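You operate a simulated robot arm through the tools that you are given. There is no shell and no other tool. Be economical: measure what you need, move in short steps, check, and stop when the job is done.

You run a simulated two-armed robot. Do the job below in one go: nothing can be reset, and whatever is moved stays where it is left.

JOB
Hold the black lamp, unscrew its lens and swap the brown bulb for the red one.
Fine: brown bulb into the scrap tub; hold the lamp again to screw the lens back on. Set down upright: what you pick out.

The check looks at the end state, three seconds after you hand in, the way a careful person would. Anything else that was tipped, shoved, dropped, spilled or broken makes it a failure.

ROBOT AND FRAMES
Two 7-joint arms with two-finger parallel grippers on one trunk, on a base that drives. Base frame: it is fixed to the floor where the robot stands at the start and does not move with it; the origin is under the middle of the robot, x ahead of it, y to its left, z up; the surface under the hand at the start is at about z = 86. Units: cm, rad, N and s.
The left shoulder is at the start at [8, 13.1, 94.7], the right one opposite. With the tool pointing down near the work surface each hand reaches from about 40 to 86 cm from the robot's upright axis, wherever it stands, measured 20 degrees to its own side. Places, roughly: scrap tub [80, 0, 90]; seat in the black lamp [50, 10, 100]; top of the service cart [60, 0, 90]. Payload 1.57 kg a hand.
Tool frame (each hand has its own): the origin (TCP) lies between the finger pads and is the grasp point; the fingertips stand 3 cm ahead of it; z points along the fingers, y is the line along which they close. The gripper opens to 11 cm. The fingers are 2.4 cm wide and 1.2 cm thick; the gripper's body (4.8 by 11.2 cm) begins 7.8 cm behind the TCP.
Orientation is that of the tool frame in the base frame, as a unit quaternion [x, y, z, w]. With the fingers straight down and closing along the base's y, the tool's x points along the base's -x, its y along +y and its z along -z.

CONTROLS
- The arms move only by the tool step_arm. It takes "left_targets", "right_targets" or both (then of equal length, played together; a hand with none holds still); each is a list of rows, each a list of 7 numbers: the turn, a rotation vector about the base's x, y, z in rad, then the shift along the base's x, y, z in cm, then the opening, from 0 (shut) to 1 (fully open). In form: [[wx, wy, wz, tx, ty, tz, jaw], ...]. A call has 1 to 8 rows; each row is the pose to reach, as a shift and turn from the pose commanded when the call began. Rows are played at 5 a second. More than 5 cm and 0.15 rad between two rows, or a gripper value outside its range, and nothing of the call is played. A pose out of reach is approached as far as the arm can. The call stops where the force on the tool passes 40 N (or 10 N more than at its start, if that is more) or the arm is blocked; 0.2 s more then pass. Each finger travels about 10.8 cm/s and halts on what it meets, pressing with about 43 N; the grip force reading is that of the motor and also rises with nothing between the fingers. The clock runs only during rows and for 0.2 s after the last one: add rows that repeat a pose to give the fingers time. The reply holds the time, the measured pose of the TCP, the force on the tool along the base axes, the opening and the grip force, in the units named above and with some noise, with the torque about the TCP (base axes, N m) and any sound that the robot's microphone picked up.
- Cameras (640 x 400 px; columns grow to the right, rows downward): "scene" is now at [-4.81, 0.01, 142.52]; the picture's right is [-0.02, -1.00, 0.00], its down [-0.53, 0.01, -0.85] and it looks along [0.85, -0.02, -0.53] (base axes); focal length 257 px, centre (320, 200). "left" rides on the left gripper at [7, -1.6, -14.1] in its tool frame; the picture's right is [0.23, 0.97, 0.00], its down [-0.86, 0.20, -0.48] and it looks along [-0.47, 0.11, 0.88] (tool axes); focal length 222 px, centre (320, 200). "right" rides on the right gripper at [7, 1.6, -14.1] in its tool frame; the picture's right is [-0.23, 0.97, 0.00], its down [-0.86, -0.20, -0.48] and it looks along [-0.47, -0.11, 0.88] (tool axes); focal length 222 px, centre (320, 200). There is no depth. A picture from a camera that has moved, and an enlarged one, comes with that camera's place and axes in the base frame and with its lens.
- snapshot(camera): a new picture of that camera. No time passes.
- roll_base(legs): drives the robot by 1 to 6 legs, each [ahead, left, turn to the left] in cm, cm and rad, along the robot's own axes; the way and the turn of a leg run together, so that a leg with both is an arc; at most 150 cm and 3.142 rad a leg. The arms and the cameras ride along, it lands a little off, and it stops where it bumps. It gives what a move gives.
- pan_tilt(pan, tilt): turns the head with the scene camera to pan (to the left, within 1.902 rad either way) and tilt (down, from -0.506 to 1.204), counted from straight ahead of the robot. It gives what a move gives.
- close_up(camera, box): a new picture of the part [left, top, right, bottom] of that camera's present view, enlarged. No time passes.
- sign_off(): hands the job in; it is judged then, once.

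Work in short steps. Places have to be worked out from the pictures, the camera data and where the tool is seen: move nearer, look again, correct. Check each grasp and each placing, and mend what went wrong. You have 120 turns and 88 pictures in all, those below and enlarged ones among them. Open the grippers and draw the arms clear of the work before you hand the job in, unless the task says otherwise; then end with one line.

The tools are called after ">>>" as name(argument=value, ...) on one line, values as JSON. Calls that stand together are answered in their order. step_arm: Moves the arms, as the interface text tells. Its arguments: {"type":"object","properties":{"left_targets":{"type":"array","items":{"type":"array","items":{"type":"number"}}},"right_targets":{"type":"array","items":{"type":"array","items":{"type":"number"}}}},"required":[]} The other tools are called the same way: roll_base (legs) drives the base; pan_tilt (pan, tilt) turns the head that bears the scene camera; snapshot (camera) takes a picture; close_up (camera, box) takes an enlarged picture of a part of a camera's view; sign_off () hands the job in.

At the start:

```text
clock: 0.0
left_position: [52.82, 34.41, 119.69]
left_tcp_rot: [-0.001, 1.0, 0.0, 0.001]
left_ft_force: [0.0, -1.2, -0.7]
left_ft_torque: [-0.01, -0.01, -0.03]
left_gripper_width: 11.01
left_grip_force: 0.1
right_position: [58.86, -17.73, 121.36]
right_tcp_rot: [-0.001, 1.0, -0.001, -0.001]
right_ft_force: [0.4, -0.7, 0.2]
right_ft_torque: [0.01, -0.03, 0.02]
right_gripper_width: 11.01
right_grip_force: 0.1
robot x, y, heading: [-0.18, -0.18, 0.001]
head pan, tilt: [-0.017, 0.553]
```

scene: 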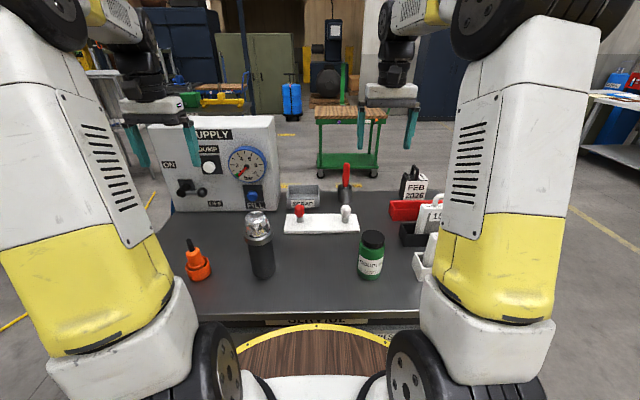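
right: 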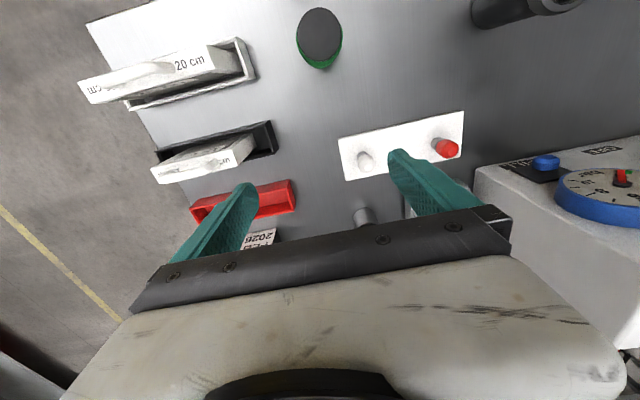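
left: 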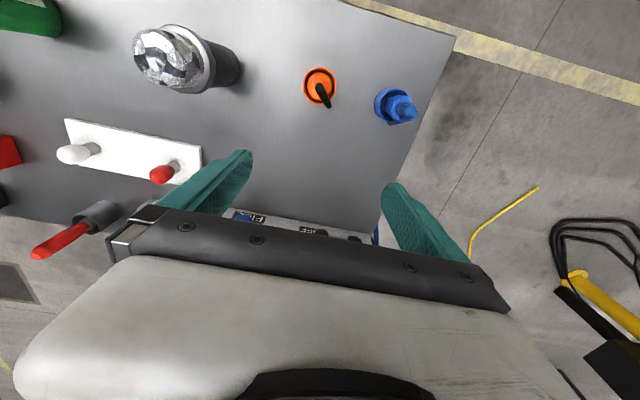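

The lamp stands at the middle-left with its lens on top, with the bulb rack behind it and the scrap tub further back. I take enlarged views of the lamp and the rack to measure them.

>>> close_up(camera="scene", box=[220, 170, 380, 290])

>>> close_up(camera="left", box=[40, 0, 280, 200])

```text
3.33 times, centred on (300, 230) of scene
camera zoom: at [-4.81, 0.01, 142.52], right [-0.02, -1.0, 0.0], down [-0.53, 0.01, -0.85], along [0.85, -0.02, -0.53], focal length 858 px, centre (387, 100)
```

zoom: 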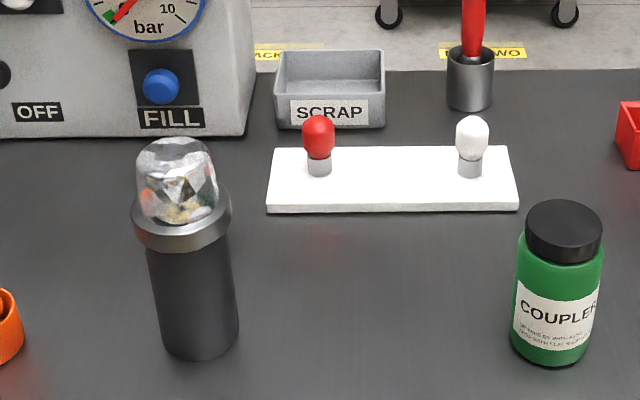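

```text
2.00 times, centred on (160, 100) of left
camera zoom: at [45.84, 32.83, 133.62], right [-0.23, 0.97, 0.0], down [0.86, 0.2, 0.48], along [0.47, 0.11, -0.88], focal length 444 px, centre (640, 400)
```

zoom: 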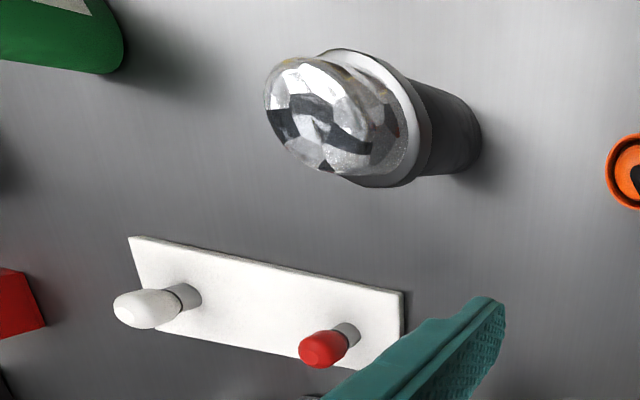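

The two views put the lamp axis near (47.5, 15.2), with its foot at z 86, the ring at about 98 and the dome top at about 107. I back the base off 12 cm so both arms have room around the lamp.

>>> roll_base(legs=[[-12, 0, 0]])

```text
clock: 1.2
left_position: [40.79, 34.51, 119.46]
left_tcp_rot: [0.001, 1.0, 0.0, 0.0]
left_ft_force: [-0.1, -0.1, -0.3]
left_ft_torque: [0.0, -0.01, -0.01]
left_gripper_width: 10.98
left_grip_force: 0.0
right_position: [47.06, -17.69, 121.33]
right_tcp_rot: [0.0, 1.0, 0.0, 0.0]
right_ft_force: [0.5, -0.4, 0.2]
right_ft_torque: [-0.03, 0.01, 0.0]
right_gripper_width: 10.96
right_grip_force: 0.0
robot x, y, heading: [-11.96, 0.34, 0.0]
head pan, tilt: [-0.017, 0.553]
```

The base landed well. I now tilt the left hand to point diagonally at the lamp, 30° below level, while moving it toward the pre-grasp place.

>>> step_arm(left_targets=[[-0.0456, -0.1101, -0.079, -0.4, -1.2, -1.2, 1], [-0.0912, -0.2202, -0.158, -0.8, -2.4, -2.4, 1], [-0.1368, -0.3303, -0.237, -1.2, -3.6, -3.6, 1], [-0.1824, -0.4404, -0.316, -1.6, -4.8, -4.8, 1], [-0.228, -0.5505, -0.395, -2.0, -6.0, -6.0, 1], [-0.2737, -0.6607, -0.474, -2.4, -7.2, -7.2, 1], [-0.3193, -0.7708, -0.553, -2.8, -8.4, -8.4, 1], [-0.3649, -0.8809, -0.632, -3.2, -9.5, -10, 1]])

```text
clock: 3.0
left_position: [37.64, 25.1, 109.51]
left_tcp_rot: [0.298, 0.841, -0.173, 0.418]
left_ft_force: [-0.3, -0.5, -0.4]
left_ft_torque: [-0.01, -0.04, 0.0]
left_gripper_width: 11.0
left_grip_force: 0.0
right_position: [47.01, -17.64, 121.41]
right_tcp_rot: [0.0, 1.0, 0.0, 0.0]
right_ft_force: [-0.3, 0.4, 0.5]
right_ft_torque: [-0.02, -0.01, -0.01]
right_gripper_width: 11.01
right_grip_force: 0.0
robot x, y, heading: [-11.62, 0.03, -0.003]
head pan, tilt: [-0.017, 0.553]
```

The pose is tracking well. I finish the turn, lower to the pre-grasp height and look.

>>> step_arm(left_targets=[[-0.0456, -0.1101, -0.079, 0, 0, -3, 1], [-0.0456, -0.1101, -0.079, 0, 0, -6, 1], [-0.0456, -0.1101, -0.079, 0, 0, -9, 1]])

>>> snapshot(camera="left")

>>> snapshot(camera="scene")

>>> snapshot(camera="right")

```text
clock: 3.8
left_position: [37.64, 24.89, 100.55]
left_tcp_rot: [0.332, 0.8, -0.192, 0.462]
left_ft_force: [0.8, -0.5, 0.3]
left_ft_torque: [0.0, 0.0, 0.02]
left_gripper_width: 11.0
left_grip_force: 0.1
right_position: [47.01, -17.63, 121.46]
right_tcp_rot: [-0.001, 1.0, 0.0, 0.0]
right_ft_force: [-0.3, -0.3, 0.3]
right_ft_torque: [0.02, -0.02, 0.0]
right_gripper_width: 11.0
right_grip_force: 0.1
robot x, y, heading: [-11.91, 0.18, -0.004]
head pan, tilt: [-0.017, 0.553]
```

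```text
82 pictures are left
camera left: at [25.35, 34.9, 101.45], right [0.61, 0.77, -0.2], down [0.15, 0.13, 0.98], along [0.78, -0.63, -0.03], focal length 222 px, centre (320, 200)
```

left: 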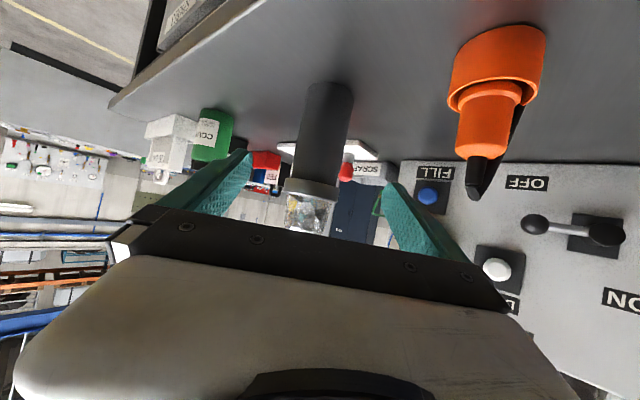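

```text
81 pictures are left
camera scene: at [-16.73, -0.01, 142.51], right [-0.02, -1.0, 0.0], down [-0.53, 0.01, -0.85], along [0.85, -0.01, -0.53], focal length 257 px, centre (320, 200)
```

scene: 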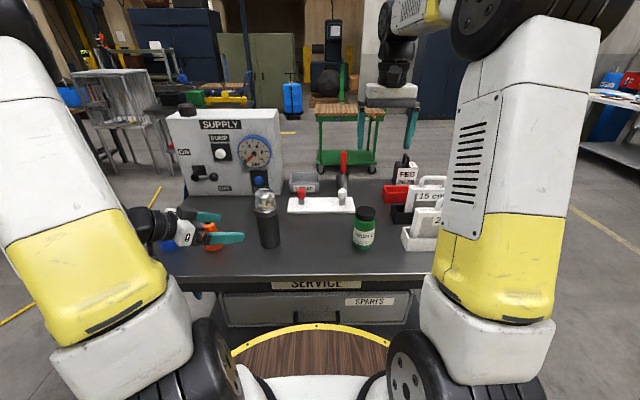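

```text
80 pictures are left
camera right: at [40.07, -16.05, 135.48], right [0.23, 0.97, 0.0], down [0.86, -0.2, 0.48], along [0.47, -0.11, -0.88], focal length 222 px, centre (320, 200)
```

right: 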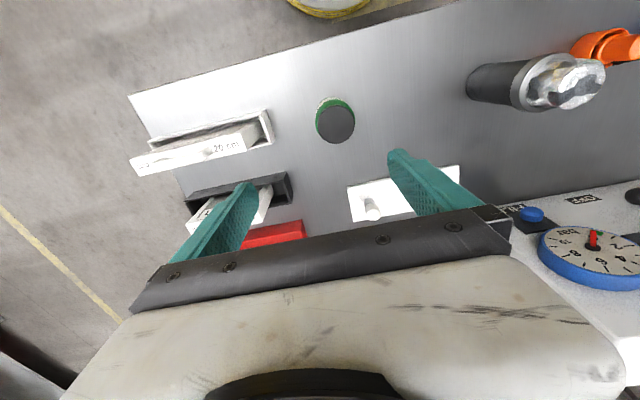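

The lamp lines up with the left tool's line of approach. The ring spans about z 98–100 and the dome top is at 105. I move in along the tool axis to z 91.5, still open.

>>> step_arm(left_targets=[[0, 0, 0, 2.5, -2.45, -2.27, 1], [0, 0, 0, 5, -4.9, -4.55, 1], [0, 0, 0, 7.5, -7.35, -6.8, 1], [0, 0, 0, 9.86, -9.69, -9.0, 1]])

>>> snapshot(camera="left")

>>> close_up(camera="scene", box=[180, 170, 340, 270])

```text
clock: 4.8
left_position: [47.55, 15.5, 91.64]
left_tcp_rot: [0.33, 0.801, -0.191, 0.462]
left_ft_force: [0.1, 0.2, -0.5]
left_ft_torque: [-0.02, 0.01, 0.01]
left_gripper_width: 10.98
left_grip_force: 0.1
right_position: [47.09, -17.66, 121.34]
right_tcp_rot: [-0.001, 1.0, 0.0, 0.0]
right_ft_force: [-0.8, 0.3, 0.8]
right_ft_torque: [-0.02, -0.02, 0.03]
right_gripper_width: 11.02
right_grip_force: 0.0
robot x, y, heading: [-11.62, 0.25, 0.002]
head pan, tilt: [-0.017, 0.553]
```

```text
79 pictures are left
camera left: at [35.2, 25.43, 92.5], right [0.61, 0.77, -0.2], down [0.15, 0.13, 0.98], along [0.78, -0.63, -0.04], focal length 222 px, centre (320, 200)
```

left: 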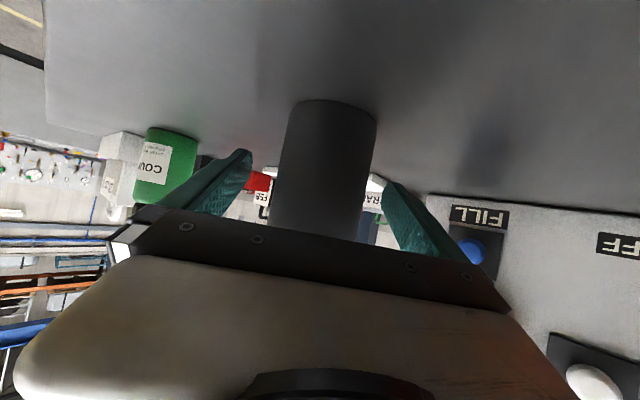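

```text
4.00 times, centred on (260, 220) of scene
camera zoom: at [-16.74, 0.02, 142.51], right [-0.02, -1.0, 0.0], down [-0.53, 0.01, -0.85], along [0.85, -0.01, -0.53], focal length 1030 px, centre (560, 120)
```

zoom: 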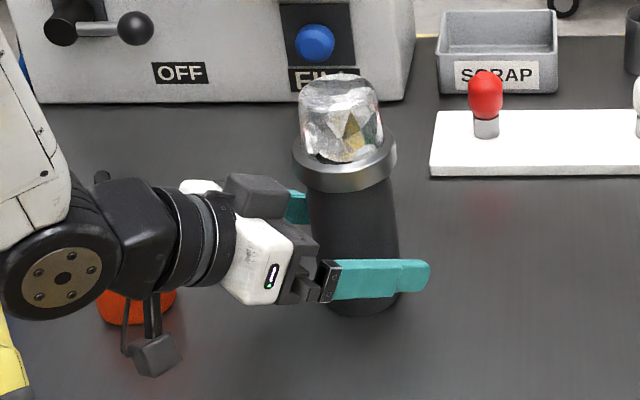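

The lamp is well centred between the left fingers. I close the left grip, with repeated rows to give the fingers time.

>>> step_arm(left_targets=[[0, 0, 0, 0, 0, 0, 0.7], [0, 0, 0, 0, 0, 0, 0.55], [0, 0, 0, 0, 0, 0, 0.3], [0, 0, 0, 0, 0, 0, 0.0], [0, 0, 0, 0, 0, 0, 0.0]])

>>> close_up(camera="scene", box=[180, 170, 340, 270])

```text
clock: 6.0
left_position: [47.48, 15.43, 91.66]
left_tcp_rot: [0.331, 0.8, -0.192, 0.462]
left_ft_force: [1.0, -0.4, 0.0]
left_ft_torque: [0.08, -0.15, 0.01]
left_gripper_width: 6.48
left_grip_force: 43.4
right_position: [47.02, -17.72, 121.36]
right_tcp_rot: [0.0, 1.0, 0.0, 0.0]
right_ft_force: [0.0, 0.1, -0.5]
right_ft_torque: [0.0, -0.03, -0.01]
right_gripper_width: 11.0
right_grip_force: 0.1
robot x, y, heading: [-11.8, 0.08, 0.0]
head pan, tilt: [-0.017, 0.553]
```

```text
4.00 times, centred on (260, 220) of scene
camera zoom: at [-16.7, 0.0, 142.52], right [-0.02, -1.0, 0.0], down [-0.53, 0.01, -0.85], along [0.85, -0.01, -0.53], focal length 1030 px, centre (560, 120)
```

zoom: 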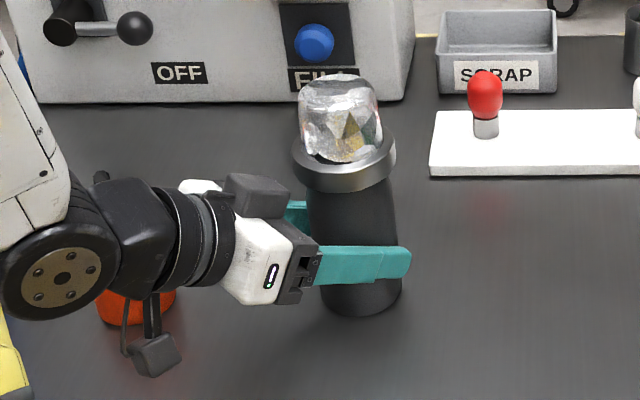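

The lamp is held, 6.48 cm across. I bring the right hand across, staying high, to above the lens.

>>> step_arm(right_targets=[[0, 0, 0, 0, 4.7, 0, 1], [0, 0, 0, 0.1, 9.4, 0, 1], [0, 0, 0, 0.2, 14.1, 0, 1], [0, 0, 0, 0.3, 18.8, 0, 1], [0, 0, 0, 0.4, 23.5, 0, 1], [0, 0, 0, 0.5, 28.2, 0, 1], [0, 0, 0, 0.5, 33, 0, 1], [0, 0, 0, 0.5, 33, -4, 1]])

>>> snapshot(camera="right")

>>> snapshot(camera="scene")

```text
clock: 7.8
left_position: [47.44, 15.46, 91.68]
left_tcp_rot: [0.331, 0.8, -0.192, 0.462]
left_ft_force: [0.6, 0.0, -0.2]
left_ft_torque: [0.09, -0.09, -0.01]
left_gripper_width: 6.49
left_grip_force: 42.7
right_position: [47.5, 15.45, 117.4]
right_tcp_rot: [0.0, 1.0, 0.0, 0.0]
right_ft_force: [0.8, 0.5, -0.1]
right_ft_torque: [-0.02, -0.01, -0.01]
right_gripper_width: 11.0
right_grip_force: 0.0
robot x, y, heading: [-12.13, -0.26, 0.005]
head pan, tilt: [-0.017, 0.553]
```

```text
76 pictures are left
camera right: at [40.44, 17.03, 131.47], right [0.23, 0.97, 0.0], down [0.86, -0.2, 0.48], along [0.47, -0.11, -0.88], focal length 222 px, centre (320, 200)
```

right: 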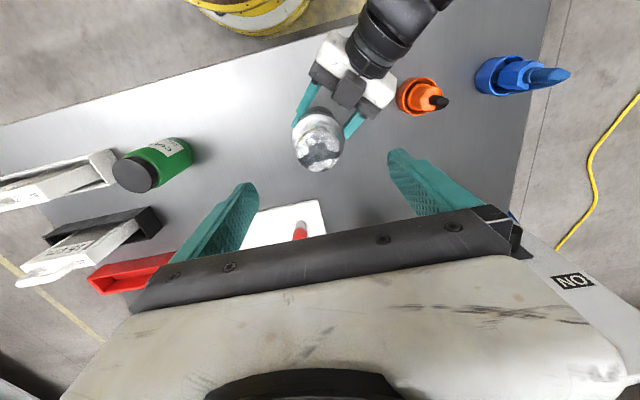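

```text
75 pictures are left
camera scene: at [-16.7, 0.0, 142.52], right [-0.02, -1.0, 0.0], down [-0.53, 0.01, -0.85], along [0.85, -0.01, -0.53], focal length 257 px, centre (320, 200)
```

scene: 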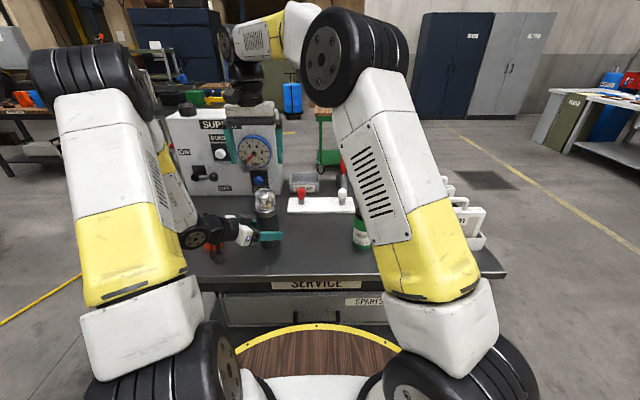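

The dome centre projects to about (47.9, 15.1). I lower the right hand so that the fingers bracket the dome's upper part, then check.

>>> step_arm(right_targets=[[0, 0, 0, 0.2, -0.1, -4, 1], [0, 0, 0, 0.4, -0.25, -8, 1], [0, 0, 0, 0.4, -0.25, -11, 1]])

>>> close_up(camera="right", box=[180, 60, 480, 240])

>>> close_up(camera="scene", box=[200, 150, 340, 260])

```text
clock: 8.6
left_position: [47.56, 15.44, 91.61]
left_tcp_rot: [0.331, 0.8, -0.192, 0.462]
left_ft_force: [0.2, -0.3, 0.4]
left_ft_torque: [0.03, -0.06, -0.02]
left_gripper_width: 6.5
left_grip_force: 42.8
right_position: [48.08, 15.12, 106.21]
right_tcp_rot: [0.0, 1.0, 0.0, 0.0]
right_ft_force: [0.6, 0.6, -0.1]
right_ft_torque: [0.0, -0.01, -0.02]
right_gripper_width: 11.0
right_grip_force: 0.1
robot x, y, heading: [-11.76, 0.23, 0.005]
head pan, tilt: [-0.017, 0.553]
```

```text
2.13 times, centred on (330, 150) of right
camera zoom: at [41.14, 16.71, 120.39], right [0.23, 0.97, 0.0], down [0.86, -0.2, 0.48], along [0.47, -0.11, -0.88], focal length 474 px, centre (299, 307)
```

zoom: 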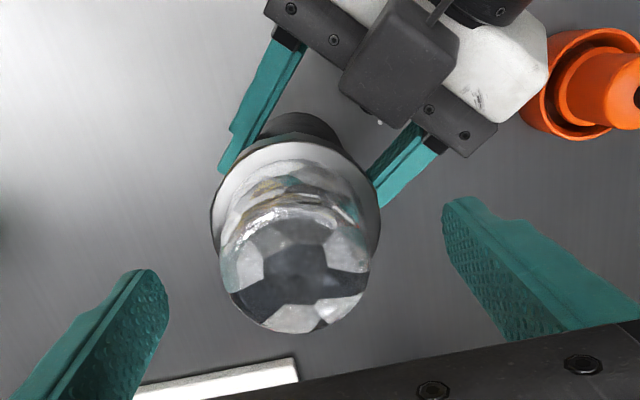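

```text
3.64 times, centred on (270, 205) of scene
camera zoom: at [-16.71, 0.01, 142.52], right [-0.02, -1.0, 0.0], down [-0.53, 0.01, -0.85], along [0.85, -0.01, -0.53], focal length 936 px, centre (502, 182)
```

zoom: 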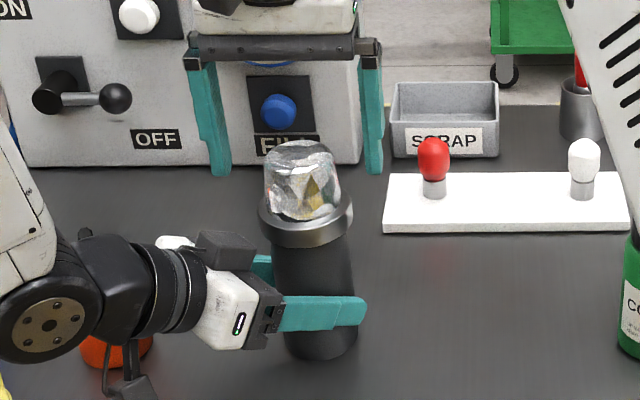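

The dome axis is at about (47.8, 14.95) and its sides are nearly vertical up to z≈104. I lower to z 103.4, so the tips stay above the ring, and close gently on the dome.

>>> step_arm(right_targets=[[0, 0, 0, -0.2, -0.2, -1.5, 1], [0, 0, 0, -0.2, -0.2, -2.8, 1], [0, 0, 0, -0.2, -0.2, -2.8, 0.75], [0, 0, 0, -0.2, -0.2, -2.8, 0.55], [0, 0, 0, -0.2, -0.2, -2.8, 0.3], [0, 0, 0, -0.2, -0.2, -2.8, 0.0], [0, 0, 0, -0.2, -0.2, -2.8, 0.0]])

>>> close_up(camera="scene", box=[200, 150, 340, 260])

```text
clock: 10.2
left_position: [47.47, 15.33, 91.65]
left_tcp_rot: [0.332, 0.8, -0.192, 0.462]
left_ft_force: [-3.8, -8.4, -0.2]
left_ft_torque: [0.81, -0.47, -0.07]
left_gripper_width: 6.5
left_grip_force: 43.3
right_position: [47.75, 14.98, 103.59]
right_tcp_rot: [-0.001, 1.0, 0.001, 0.0]
right_ft_force: [4.7, 9.9, -2.4]
right_ft_torque: [0.44, 0.02, 0.0]
right_gripper_width: 7.47
right_grip_force: 42.6
robot x, y, heading: [-11.83, 0.55, 0.004]
head pan, tilt: [-0.017, 0.553]
```

```text
3.64 times, centred on (270, 205) of scene
camera zoom: at [-16.7, 0.02, 142.52], right [-0.02, -1.0, 0.0], down [-0.53, 0.01, -0.85], along [0.85, -0.01, -0.53], focal length 936 px, centre (502, 182)
```

zoom: 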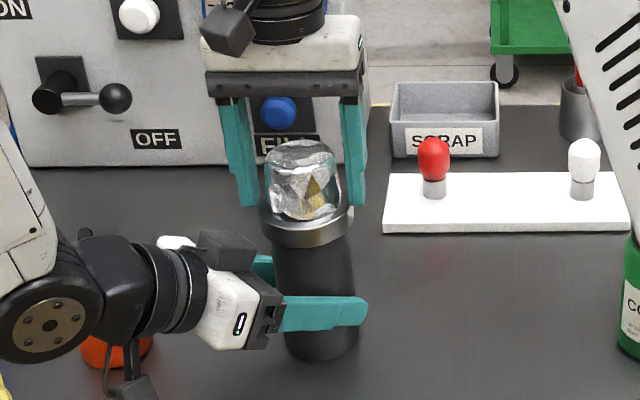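

The grip stopped at 7.47 cm, so the fingers have caught the rim ring rather than the dome. The side force says the axis is a little toward +y. I re-open, shift 0.3 cm in +y, drop 1.4 cm for a full bite on the ring, and close again.

>>> step_arm(right_targets=[[0, 0, 0, 0, 0, 0, 0.8], [0, 0, 0, 0.1, 0.3, 0, 0.9], [0, 0, 0, 0.1, 0.3, -1.4, 0.9], [0, 0, 0, 0.1, 0.3, -1.4, 0.7], [0, 0, 0, 0.1, 0.3, -1.4, 0.4], [0, 0, 0, 0.1, 0.3, -1.4, 0.0], [0, 0, 0, 0.1, 0.3, -1.4, 0.0]])

>>> close_up(camera="right", box=[180, 60, 480, 240])

```text
clock: 11.8
left_position: [47.42, 15.4, 91.43]
left_tcp_rot: [0.33, 0.801, -0.191, 0.462]
left_ft_force: [2.4, 6.8, 0.1]
left_ft_torque: [-0.52, 0.1, -0.03]
left_gripper_width: 6.5
left_grip_force: 42.5
right_position: [47.83, 14.98, 102.13]
right_tcp_rot: [0.0, 1.0, -0.001, 0.0]
right_ft_force: [-2.0, -7.2, 0.5]
right_ft_torque: [-0.18, -0.01, -0.02]
right_gripper_width: 7.51
right_grip_force: 43.1
robot x, y, heading: [-11.98, -0.01, 0.006]
head pan, tilt: [-0.017, 0.553]
```

```text
2.13 times, centred on (330, 150) of right
camera zoom: at [40.87, 16.68, 116.24], right [0.23, 0.97, 0.0], down [0.86, -0.2, 0.48], along [0.47, -0.11, -0.88], focal length 474 px, centre (299, 307)
```

zoom: 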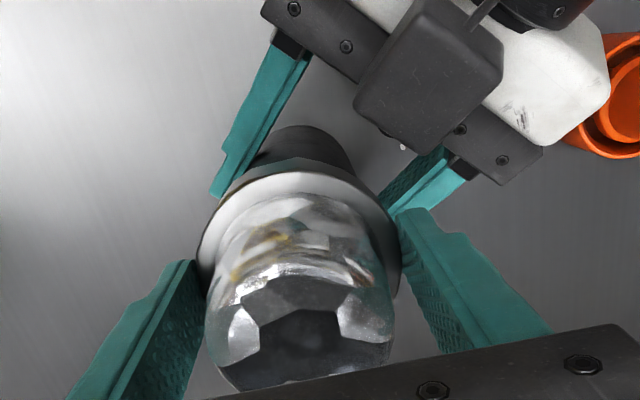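

The ring is gripped, but a box on top of the left hand sits level with the right fingertips and would block turning counterclockwise. While the right hand steadies the lamp, I regrip the left hand 2 cm lower to make room.

>>> step_arm(left_targets=[[0, 0, 0, 0, 0, 0, 0.75], [0, 0, 0, 0.1, -0.1, -1, 0.75], [0, 0, 0, 0.2, -0.2, -2, 0.75], [0, 0, 0, 0.2, -0.2, -2, 0.5], [0, 0, 0, 0.2, -0.2, -2, 0.2], [0, 0, 0, 0.2, -0.2, -2, 0], [0, 0, 0, 0.2, -0.2, -2, 0]])

>>> close_up(camera="scene", box=[200, 150, 340, 260])

```text
clock: 13.4
left_position: [47.65, 15.28, 89.44]
left_tcp_rot: [0.331, 0.8, -0.192, 0.462]
left_ft_force: [12.1, 3.1, -3.5]
left_ft_torque: [-0.23, 1.04, 0.04]
left_gripper_width: 6.5
left_grip_force: 43.3
right_position: [47.69, 15.18, 102.05]
right_tcp_rot: [-0.001, 1.0, 0.0, 0.0]
right_ft_force: [-13.3, -2.7, 3.2]
right_ft_torque: [-0.12, 0.52, -0.02]
right_gripper_width: 7.49
right_grip_force: 43.2
robot x, y, heading: [-11.86, -0.33, -0.0]
head pan, tilt: [-0.017, 0.553]
```

```text
3.64 times, centred on (270, 205) of scene
camera zoom: at [-16.69, 0.02, 142.52], right [-0.02, -1.0, 0.0], down [-0.53, 0.01, -0.85], along [0.85, -0.01, -0.53], focal length 936 px, centre (502, 182)
```

zoom: 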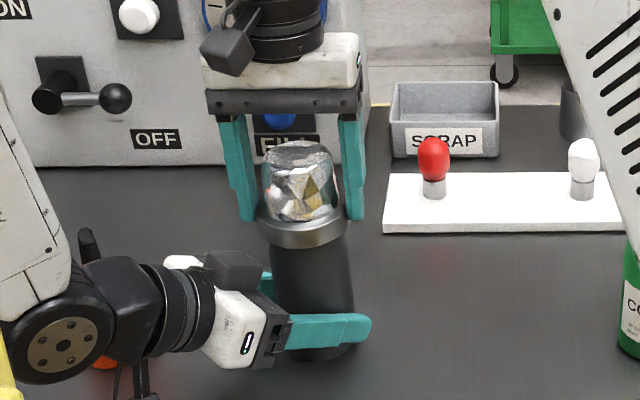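

The left grip sits lower now, so the right fingers can clear it. I start unscrewing counterclockwise and watch the torque.

>>> step_arm(right_targets=[[0, 0, 0.1, 0, 0, 0, 0], [0, 0, 0.2, 0, 0, 0, 0], [0, 0, 0.3, 0, 0, 0, 0], [0, 0, 0.4, 0, 0, 0, 0], [0, 0, 0.5, 0, 0, 0, 0]])

>>> close_up(camera="scene", box=[200, 150, 340, 260])

```text
clock: 14.6
left_position: [47.75, 15.2, 89.46]
left_tcp_rot: [0.33, 0.801, -0.191, 0.462]
left_ft_force: [19.3, 10.9, -8.0]
left_ft_torque: [-1.55, 1.27, 0.08]
left_gripper_width: 6.53
left_grip_force: 42.7
right_position: [47.82, 15.12, 102.07]
right_tcp_rot: [-0.249, 0.969, -0.001, -0.001]
right_ft_force: [-18.2, -10.8, 8.8]
right_ft_torque: [0.2, 1.06, -0.02]
right_gripper_width: 7.49
right_grip_force: 43.0
robot x, y, heading: [-11.54, -0.13, 0.001]
head pan, tilt: [-0.017, 0.553]
```

```text
3.64 times, centred on (270, 205) of scene
camera zoom: at [-16.69, 0.02, 142.52], right [-0.02, -1.0, 0.0], down [-0.53, 0.01, -0.85], along [0.85, -0.01, -0.53], focal length 936 px, centre (502, 182)
```

zoom: 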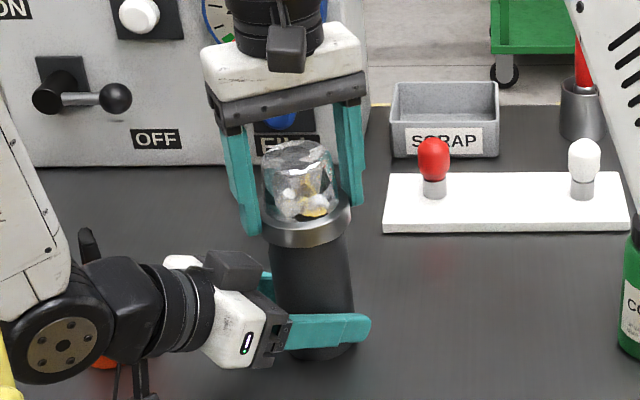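

The facets turned with the grip at low torque, and the tool is being pushed up as the thread rises. I relieve the side load (−x, −y) and keep turning with a small lift.

>>> step_arm(right_targets=[[0, 0, 0.05, -0.3, -0.2, 0.15, 0], [0, 0, 0.15, -0.3, -0.2, 0.17, 0], [0, 0, 0.25, -0.3, -0.2, 0.19, 0], [0, 0, 0.35, -0.3, -0.2, 0.21, 0], [0, 0, 0.45, -0.3, -0.2, 0.23, 0], [0, 0, 0.55, -0.3, -0.2, 0.25, 0]])

>>> close_up(camera="scene", box=[200, 150, 340, 260])

```text
clock: 16.0
left_position: [47.74, 15.11, 89.53]
left_tcp_rot: [0.331, 0.799, -0.192, 0.464]
left_ft_force: [-18.4, 4.0, 17.0]
left_ft_torque: [-0.51, -0.79, -0.05]
left_gripper_width: 6.55
left_grip_force: 43.2
right_position: [47.65, 14.87, 102.27]
right_tcp_rot: [-0.502, 0.865, -0.001, 0.001]
right_ft_force: [18.6, -3.6, -22.3]
right_ft_torque: [0.01, -1.66, -0.03]
right_gripper_width: 7.49
right_grip_force: 43.0
robot x, y, heading: [-11.62, 0.07, -0.0]
head pan, tilt: [-0.017, 0.553]
```

```text
3.64 times, centred on (270, 205) of scene
camera zoom: at [-16.69, 0.02, 142.52], right [-0.02, -1.0, 0.0], down [-0.53, 0.01, -0.85], along [0.85, -0.01, -0.53], focal length 936 px, centre (502, 182)
```

zoom: 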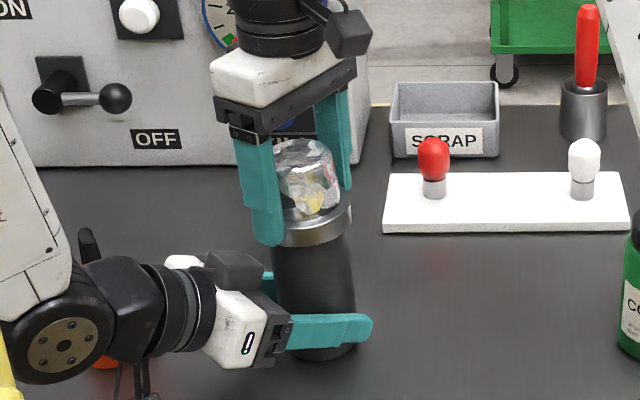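

The turning is fine, but I over-lifted (−22 N in z). I correct in x and z and keep turning.

>>> step_arm(right_targets=[[0, 0, 0.02, 0.15, 0, -0.12, 0], [0, 0, 0.14, 0.15, 0, -0.11, 0], [0, 0, 0.26, 0.15, 0, -0.1, 0], [0, 0, 0.38, 0.15, 0, -0.1, 0], [0, 0, 0.5, 0.15, 0, -0.09, 0], [0, 0, 0.62, 0.15, 0, -0.08, 0], [0, 0, 0.74, 0.15, 0, -0.07, 0], [0, 0, 0.86, 0.15, 0, -0.06, 0]])

>>> close_up(camera="scene", box=[200, 150, 340, 260])

```text
clock: 17.8
left_position: [47.55, 15.14, 89.51]
left_tcp_rot: [0.332, 0.8, -0.193, 0.462]
left_ft_force: [-20.3, 0.9, 10.8]
left_ft_torque: [0.08, -1.43, 0.02]
left_gripper_width: 6.52
left_grip_force: 42.7
right_position: [47.88, 15.0, 102.35]
right_tcp_rot: [0.817, -0.576, 0.0, 0.0]
right_ft_force: [19.3, -1.2, -14.4]
right_ft_torque: [-0.27, -1.15, 0.01]
right_gripper_width: 7.5
right_grip_force: 42.8
robot x, y, heading: [-11.95, -0.39, 0.0]
head pan, tilt: [-0.017, 0.553]
```

```text
3.64 times, centred on (270, 205) of scene
camera zoom: at [-16.69, 0.02, 142.52], right [-0.02, -1.0, 0.0], down [-0.53, 0.01, -0.85], along [0.85, -0.01, -0.53], focal length 936 px, centre (502, 182)
```

zoom: 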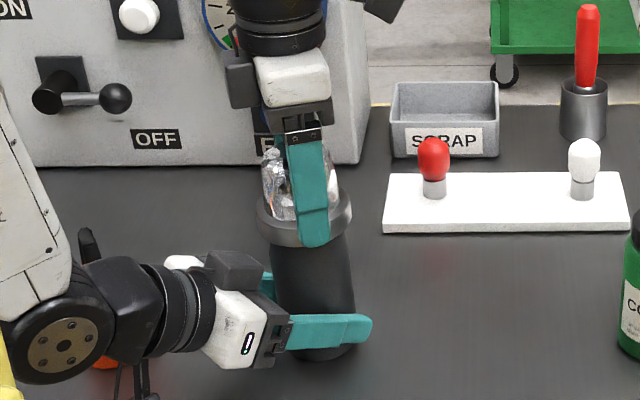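

The lens keeps turning freely, 1.9 rad so far. I trim x and z again and continue to see how far the wrist goes.

>>> step_arm(right_targets=[[0, 0, 0.02, 0.15, 0, -0.08, 0], [0, 0, 0.14, 0.15, 0, -0.07, 0], [0, 0, 0.26, 0.15, 0, -0.06, 0], [0, 0, 0.38, 0.15, 0, -0.05, 0], [0, 0, 0.5, 0.15, 0, -0.04, 0], [0, 0, 0.62, 0.15, 0, -0.03, 0], [0, 0, 0.74, 0.15, 0, -0.02, 0], [0, 0, 0.86, 0.15, 0, -0.01, 0]])

```text
clock: 19.6
left_position: [47.6, 15.18, 89.48]
left_tcp_rot: [0.332, 0.8, -0.192, 0.461]
left_ft_force: [-5.9, -1.1, -2.6]
left_ft_torque: [1.04, -0.93, 0.02]
left_gripper_width: 6.54
left_grip_force: 43.3
right_position: [47.81, 14.96, 102.2]
right_tcp_rot: [0.983, -0.183, 0.0, 0.0]
right_ft_force: [6.8, 1.8, 2.5]
right_ft_torque: [-0.78, 0.16, -0.04]
right_gripper_width: 7.47
right_grip_force: 43.1
robot x, y, heading: [-11.89, -0.39, -0.001]
head pan, tilt: [-0.017, 0.553]
```

Forces are low and the pitch seems to be about 0.35 cm a turn. I continue turning.

>>> step_arm(right_targets=[[0, 0, 0.12, 0, 0, 0.01, 0], [0, 0, 0.24, 0, 0, 0.02, 0], [0, 0, 0.36, 0, 0, 0.02, 0], [0, 0, 0.48, 0, 0, 0.03, 0], [0, 0, 0.6, 0, 0, 0.04, 0], [0, 0, 0.72, 0, 0, 0.04, 0], [0, 0, 0.84, 0, 0, 0.05, 0], [0, 0, 0.96, 0, 0, 0.06, 0]])

>>> close_up(camera="scene", box=[200, 150, 340, 260])

```text
clock: 21.4
left_position: [47.79, 15.12, 89.43]
left_tcp_rot: [0.331, 0.8, -0.192, 0.462]
left_ft_force: [-0.6, -2.4, 0.3]
left_ft_torque: [0.27, -0.08, 0.02]
left_gripper_width: 6.52
left_grip_force: 43.1
right_position: [47.77, 14.97, 102.35]
right_tcp_rot: [0.957, 0.292, 0.0, 0.0]
right_ft_force: [0.7, 2.5, -0.8]
right_ft_torque: [0.08, -0.02, -0.04]
right_gripper_width: 7.5
right_grip_force: 43.2
robot x, y, heading: [-12.03, -0.08, -0.0]
head pan, tilt: [-0.017, 0.553]
```

```text
3.64 times, centred on (270, 205) of scene
camera zoom: at [-16.69, 0.02, 142.52], right [-0.02, -1.0, 0.0], down [-0.53, 0.01, -0.85], along [0.85, -0.01, -0.53], focal length 936 px, centre (502, 182)
```

zoom: 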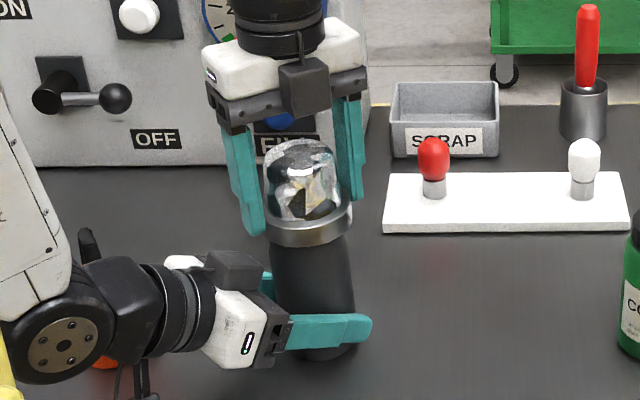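

All forces have dropped to near zero at 3.7 rad, so the lens may be off its thread. I lift it 0.4 cm as a test.

>>> step_arm(right_targets=[[0, 0, 0, 0, 0, 0.2, 0], [0, 0, 0, 0, 0, 0.4, 0]])

```text
clock: 22.0
left_position: [47.65, 15.25, 89.57]
left_tcp_rot: [0.332, 0.8, -0.193, 0.462]
left_ft_force: [-0.1, -0.1, -0.1]
left_ft_torque: [0.08, 0.06, -0.04]
left_gripper_width: 6.51
left_grip_force: 43.4
right_position: [47.8, 14.87, 102.7]
right_tcp_rot: [0.957, 0.29, 0.0, -0.001]
right_ft_force: [-0.3, -0.2, -1.0]
right_ft_torque: [0.0, 0.01, -0.01]
right_gripper_width: 7.46
right_grip_force: 42.2
robot x, y, heading: [-12.17, 0.26, 0.0]
head pan, tilt: [-0.017, 0.553]
```

It is free. I lift it straight up 14 cm to clear the bulb.

>>> step_arm(right_targets=[[0, 0, 0, 0, 0, 2, 0], [0, 0, 0, 0, 0, 4, 0], [0, 0, 0, 0, 0, 7, 0], [0, 0, 0, 0, 0, 10, 0], [0, 0, 0, 0, 0, 14, 0]])

>>> close_up(camera="scene", box=[200, 110, 380, 260])

>>> snapshot(camera="right")

```text
clock: 23.2
left_position: [47.72, 15.2, 89.56]
left_tcp_rot: [0.331, 0.801, -0.191, 0.461]
left_ft_force: [-0.5, 0.3, -0.6]
left_ft_torque: [-0.06, -0.01, 0.01]
left_gripper_width: 6.52
left_grip_force: 42.9
right_position: [47.74, 15.24, 116.72]
right_tcp_rot: [0.957, 0.29, 0.0, 0.001]
right_ft_force: [0.9, -1.0, -1.5]
right_ft_torque: [-0.01, 0.01, 0.02]
right_gripper_width: 7.48
right_grip_force: 43.3
robot x, y, heading: [-11.87, -0.21, 0.0]
head pan, tilt: [-0.017, 0.553]
```

```text
2.67 times, centred on (290, 185) of scene
camera zoom: at [-16.67, 0.01, 142.52], right [-0.02, -1.0, 0.0], down [-0.53, 0.01, -0.85], along [0.85, -0.01, -0.53], focal length 686 px, centre (400, 240)
```

zoom: 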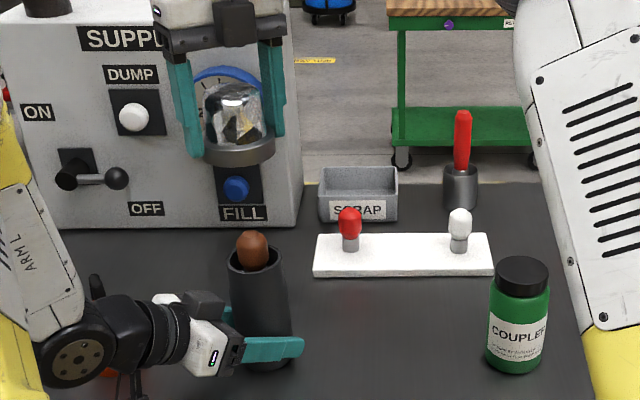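

```text
64 pictures are left
camera right: at [54.54, 17.76, 130.92], right [0.35, -0.94, 0.0], down [-0.82, -0.31, 0.48], along [-0.45, -0.17, -0.88], focal length 222 px, centre (320, 200)
```

right: 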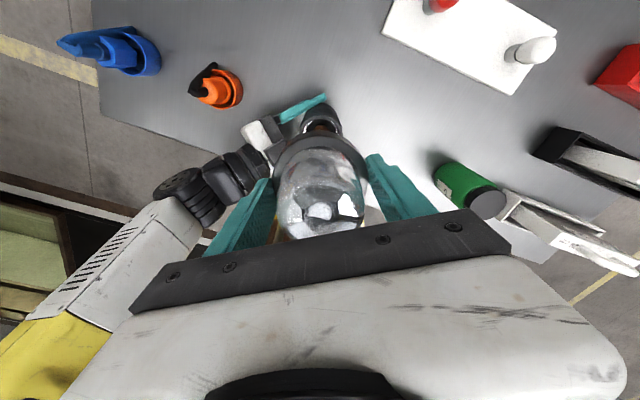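

The lens came off with its ring and the brown bulb is exposed. I carry the lens to the free spot near (45, 1) between the lamp and the green bottle, and start down.

>>> step_arm(right_targets=[[0, 0, 0, -0.7, -4, 0, 0], [0, 0, 0, -1.5, -8, 0, 0], [0, 0, 0, -2.5, -12, 0, 0], [0, 0, 0, -2.7, -14, -3, 0], [0, 0, 0, -2.7, -14, -7, 0], [0, 0, 0, -2.7, -14, -12, 0], [0, 0, 0, -2.7, -14, -17, 0], [0, 0, 0, -2.7, -14, -21, 0]])

>>> snapshot(camera="scene")

```text
clock: 25.0
left_position: [47.67, 15.13, 89.64]
left_tcp_rot: [0.331, 0.8, -0.192, 0.462]
left_ft_force: [-0.3, -0.1, 0.2]
left_ft_torque: [0.01, 0.01, 0.02]
left_gripper_width: 6.55
left_grip_force: 43.1
right_position: [45.06, 1.08, 95.73]
right_tcp_rot: [0.957, 0.29, -0.001, -0.001]
right_ft_force: [0.4, -0.2, -0.1]
right_ft_torque: [-0.02, -0.03, 0.01]
right_gripper_width: 7.46
right_grip_force: 42.7
robot x, y, heading: [-11.53, 0.22, 0.0]
head pan, tilt: [-0.017, 0.553]
```

```text
63 pictures are left
camera scene: at [-16.72, 0.01, 142.52], right [-0.02, -1.0, 0.0], down [-0.53, 0.01, -0.85], along [0.85, -0.01, -0.53], focal length 257 px, centre (320, 200)
```

scene: 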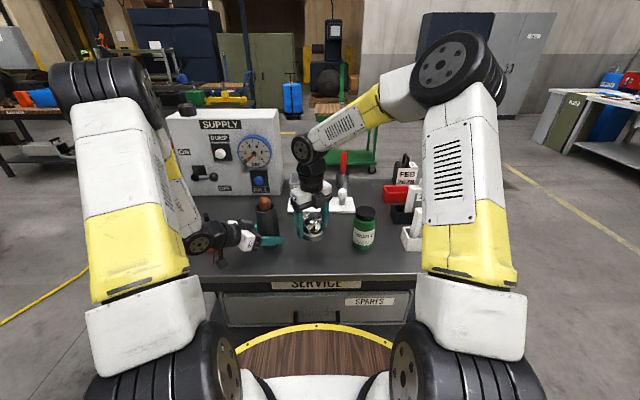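

There is clear space under the lens. I lower it in small steps toward the expected contact at TCP z≈90.

>>> step_arm(right_targets=[[0, 0, 0, 0, 0, -2, 0], [0, 0, 0, 0, 0, -4, 0], [0, 0, 0, 0, 0, -4.8, 0]])

>>> close_up(camera="scene", box=[270, 160, 360, 250])

```text
clock: 25.8
left_position: [47.75, 15.23, 89.57]
left_tcp_rot: [0.331, 0.8, -0.192, 0.462]
left_ft_force: [-0.4, -0.1, -0.8]
left_ft_torque: [0.01, 0.03, -0.03]
left_gripper_width: 6.49
left_grip_force: 43.1
right_position: [45.07, 1.06, 90.99]
right_tcp_rot: [0.957, 0.291, 0.0, 0.001]
right_ft_force: [-0.7, 0.4, 0.0]
right_ft_torque: [0.0, -0.01, 0.03]
right_gripper_width: 7.47
right_grip_force: 43.0
robot x, y, heading: [-12.03, -0.1, 0.003]
head pan, tilt: [-0.017, 0.553]
```

```text
4.44 times, centred on (315, 205) of scene
camera zoom: at [-16.7, 0.01, 142.52], right [-0.02, -1.0, 0.0], down [-0.53, 0.01, -0.85], along [0.85, -0.01, -0.53], focal length 1144 px, centre (342, 178)
```

zoom: 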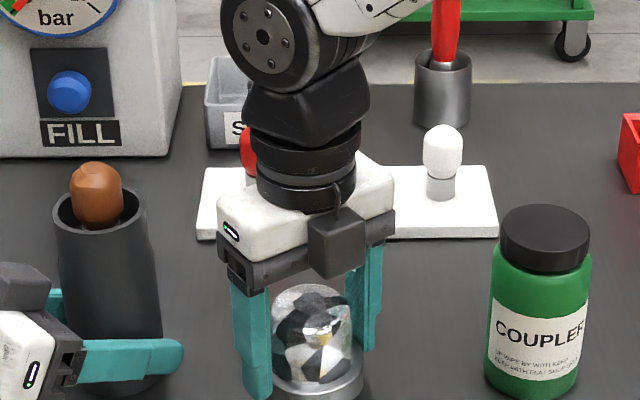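

No contact yet. I go down in 0.3 cm steps.

>>> step_arm(right_targets=[[0, 0, 0, 0, 0, -0.3, 0], [0, 0, 0, 0, 0, -0.6, 0], [0, 0, 0, 0, 0, -0.8, 0]])

```text
clock: 26.6
left_position: [47.7, 15.15, 89.53]
left_tcp_rot: [0.331, 0.8, -0.191, 0.462]
left_ft_force: [-0.9, -0.3, -0.3]
left_ft_torque: [-0.03, 0.01, -0.02]
left_gripper_width: 6.52
left_grip_force: 42.8
right_position: [45.1, 0.96, 90.24]
right_tcp_rot: [0.957, 0.29, 0.0, 0.0]
right_ft_force: [0.2, -0.5, -1.2]
right_ft_torque: [0.01, 0.0, 0.02]
right_gripper_width: 7.47
right_grip_force: 43.4
robot x, y, heading: [-11.64, 0.17, 0.0]
head pan, tilt: [-0.017, 0.553]
```

>>> step_arm(right_targets=[[0, 0, 0, 0, 0, -0.2, 0], [0, 0, 0, 0, 0, -0.4, 0], [0, 0, 0, 0, 0, -0.6, 0]])

>>> close_up(camera="scene", box=[270, 180, 360, 270])

```text
clock: 27.4
left_position: [47.73, 15.18, 89.5]
left_tcp_rot: [0.331, 0.8, -0.192, 0.462]
left_ft_force: [0.4, 0.0, -0.2]
left_ft_torque: [0.03, 0.04, -0.01]
left_gripper_width: 6.51
left_grip_force: 43.0
right_position: [45.18, 0.92, 89.68]
right_tcp_rot: [0.957, 0.29, -0.001, 0.0]
right_ft_force: [0.6, 0.0, -0.1]
right_ft_torque: [0.02, 0.0, -0.03]
right_gripper_width: 7.48
right_grip_force: 43.0
robot x, y, heading: [-11.67, -0.37, 0.004]
head pan, tilt: [-0.017, 0.553]
```

```text
4.44 times, centred on (315, 225) of scene
camera zoom: at [-16.69, 0.01, 142.52], right [-0.02, -1.0, 0.0], down [-0.53, 0.01, -0.85], along [0.85, -0.01, -0.53], focal length 1144 px, centre (342, 89)
```

zoom: 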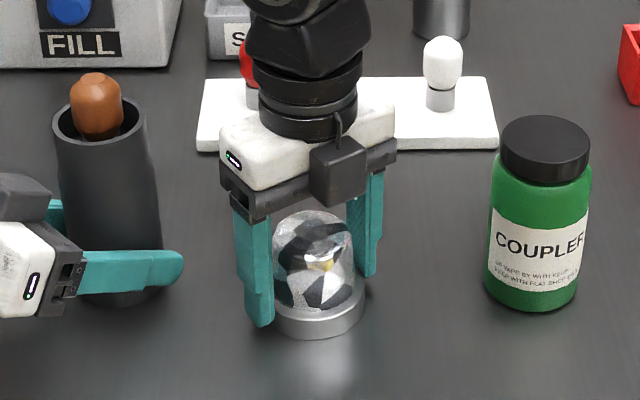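

The lens is nearly down. I keep going until contact shows in the force.

>>> step_arm(right_targets=[[0, 0, 0, 0, 0, -0.15, 0], [0, 0, 0, 0, 0, -0.3, 0], [0, 0, 0, 0, 0, -0.45, 0]])

```text
clock: 28.2
left_position: [47.59, 15.25, 89.48]
left_tcp_rot: [0.331, 0.8, -0.191, 0.462]
left_ft_force: [-0.1, 0.1, 0.0]
left_ft_torque: [0.0, 0.02, -0.02]
left_gripper_width: 6.54
left_grip_force: 43.1
right_position: [45.14, 1.05, 89.55]
right_tcp_rot: [0.957, 0.291, 0.002, 0.0]
right_ft_force: [-2.4, -1.2, 5.9]
right_ft_torque: [0.04, 0.28, 0.07]
right_gripper_width: 7.48
right_grip_force: 42.4
robot x, y, heading: [-12.02, -0.12, 0.002]
head pan, tilt: [-0.017, 0.553]
stopped in row 3 (right hand): the force on the tool passed its limit at 42 N (the readings are from after the stop); the commanded pose is now the measured one
```

The lens is on the table (TCP z 89.55). I open and rise straight up, then look.

>>> step_arm(right_targets=[[0, 0, 0, 0, 0, 0, 0.75], [0, 0, 0, 0, 0, 0, 0.9], [0, 0, 0, 0, 0, 0, 0.9], [0, 0, 0, 0, 0, 4, 0.9], [0, 0, 0, 0, 0, 8, 0.9], [0, 0, 0, 0, 0, 13, 0.9], [0, 0, 0, 0, 0, 18, 0.9], [0, 0, 0, 0, 0, 23, 0.9]])

>>> close_up(camera="scene", box=[240, 160, 380, 260])

>>> snapshot(camera="right")

```text
clock: 30.0
left_position: [47.75, 15.1, 89.51]
left_tcp_rot: [0.332, 0.8, -0.192, 0.461]
left_ft_force: [0.5, 0.6, -0.9]
left_ft_torque: [0.07, 0.04, -0.01]
left_gripper_width: 6.53
left_grip_force: 43.5
right_position: [44.79, 0.94, 112.47]
right_tcp_rot: [0.957, 0.289, 0.001, 0.0]
right_ft_force: [-0.3, 0.3, 0.4]
right_ft_torque: [-0.02, 0.0, 0.02]
right_gripper_width: 9.9
right_grip_force: 0.1
robot x, y, heading: [-11.86, 0.02, 0.007]
head pan, tilt: [-0.017, 0.553]
```

```text
4.00 times, centred on (310, 210) of scene
camera zoom: at [-16.67, 0.0, 142.52], right [-0.02, -1.0, 0.0], down [-0.53, 0.01, -0.85], along [0.85, -0.01, -0.53], focal length 1030 px, centre (360, 160)
```

zoom: 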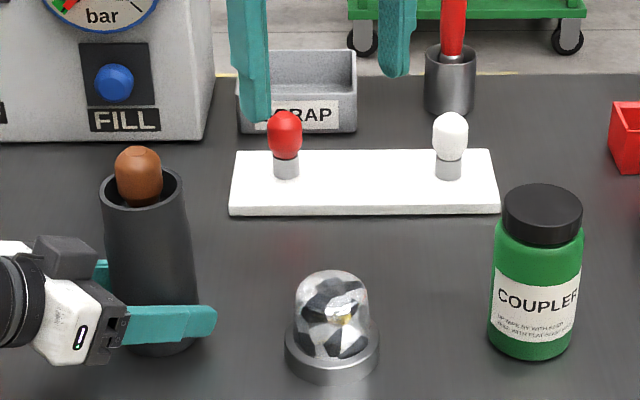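

```text
59 pictures are left
camera right: at [51.54, 3.5, 126.48], right [0.35, -0.94, 0.0], down [-0.82, -0.31, 0.48], along [-0.45, -0.17, -0.88], focal length 222 px, centre (320, 200)
```

right: 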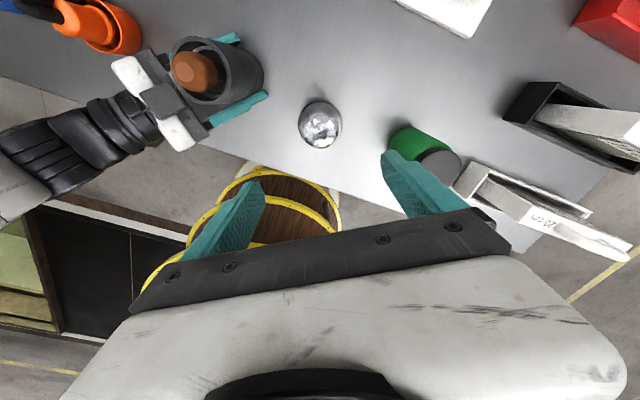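

The lens stands upright at (45, 1). The brown bulb protrudes about 3 cm above the rim (rim z≈100.2, bulb top≈103.4). I move over it with a half-open gripper and look before closing.

>>> step_arm(right_targets=[[0, 0, 0, 0.8, 4, 0, 0.9], [0, 0, 0, 1.6, 8, 0, 0.8], [0, 0, 0, 2.4, 12, 0, 0.7], [0, 0, 0, 2.9, 14.2, 0, 0.6], [0, 0, 0, 2.9, 14.2, -3, 0.55]])

>>> close_up(camera="right", box=[200, 60, 440, 240])

>>> close_up(camera="scene", box=[220, 150, 320, 230])

```text
clock: 31.2
left_position: [47.66, 15.23, 89.57]
left_tcp_rot: [0.331, 0.8, -0.192, 0.463]
left_ft_force: [-0.6, 0.2, 0.0]
left_ft_torque: [0.02, 0.01, -0.01]
left_gripper_width: 6.53
left_grip_force: 42.8
right_position: [48.03, 15.32, 109.61]
right_tcp_rot: [0.957, 0.289, 0.001, 0.001]
right_ft_force: [-0.3, -0.2, -0.8]
right_ft_torque: [-0.02, -0.02, 0.0]
right_gripper_width: 6.03
right_grip_force: 0.1
robot x, y, heading: [-12.0, 0.09, -0.002]
head pan, tilt: [-0.017, 0.553]
```

```text
2.22 times, centred on (320, 150) of right
camera zoom: at [54.71, 17.88, 123.72], right [0.35, -0.94, 0.0], down [-0.82, -0.31, 0.48], along [-0.45, -0.17, -0.88], focal length 494 px, centre (320, 311)
```

zoom: 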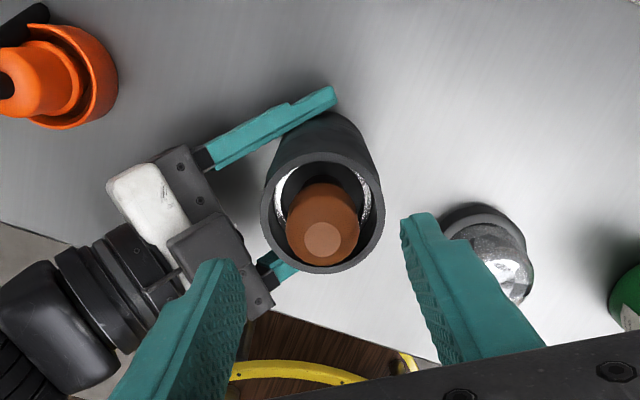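

```text
5.00 times, centred on (270, 190) of scene
camera zoom: at [-16.71, 0.01, 142.52], right [-0.02, -1.0, 0.0], down [-0.53, 0.01, -0.85], along [0.85, -0.01, -0.53], focal length 1287 px, centre (570, 250)
```

zoom: 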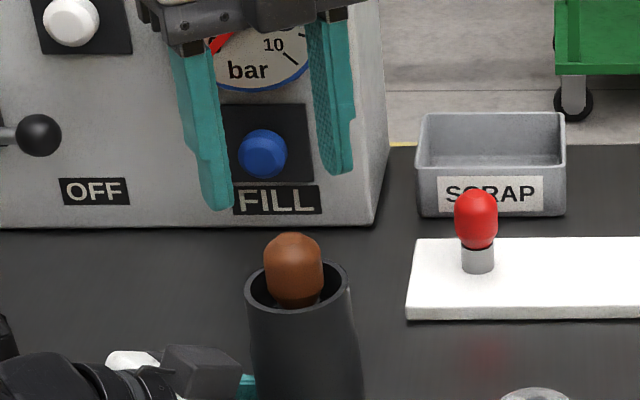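

The bulb axis is at about (47.8, 15.05). I descend to z 103.7, tips just above the rim, and close.

>>> step_arm(right_targets=[[0, 0, 0, -0.1, -0.2, -2.5, 0.55], [0, 0, 0, -0.1, -0.2, -4.5, 0.55], [0, 0, 0, -0.1, -0.2, -5.9, 0.55], [0, 0, 0, -0.1, -0.2, -5.9, 0.4], [0, 0, 0, -0.1, -0.2, -5.9, 0.2], [0, 0, 0, -0.1, -0.2, -5.9, 0.0], [0, 0, 0, -0.1, -0.2, -5.9, 0.0]])

>>> close_up(camera="scene", box=[220, 150, 320, 230])

```text
clock: 32.8
left_position: [47.74, 15.15, 89.53]
left_tcp_rot: [0.331, 0.8, -0.191, 0.461]
left_ft_force: [0.0, -0.5, 0.3]
left_ft_torque: [0.02, -0.01, -0.01]
left_gripper_width: 6.53
left_grip_force: 42.9
right_position: [47.99, 15.05, 103.68]
right_tcp_rot: [0.957, 0.29, 0.001, 0.0]
right_ft_force: [1.0, -0.3, 0.4]
right_ft_torque: [-0.05, 0.0, 0.02]
right_gripper_width: 3.13
right_grip_force: 40.1
robot x, y, heading: [-11.72, 0.22, 0.005]
head pan, tilt: [-0.017, 0.553]
```

```text
5.00 times, centred on (270, 190) of scene
camera zoom: at [-16.7, 0.01, 142.52], right [-0.02, -1.0, 0.0], down [-0.53, 0.01, -0.85], along [0.85, -0.01, -0.53], focal length 1287 px, centre (570, 250)
```

zoom: 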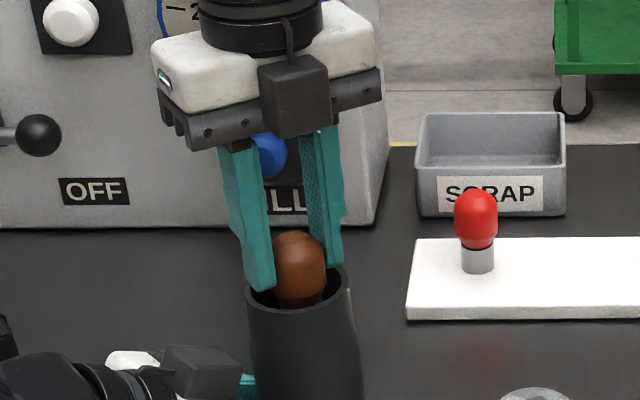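

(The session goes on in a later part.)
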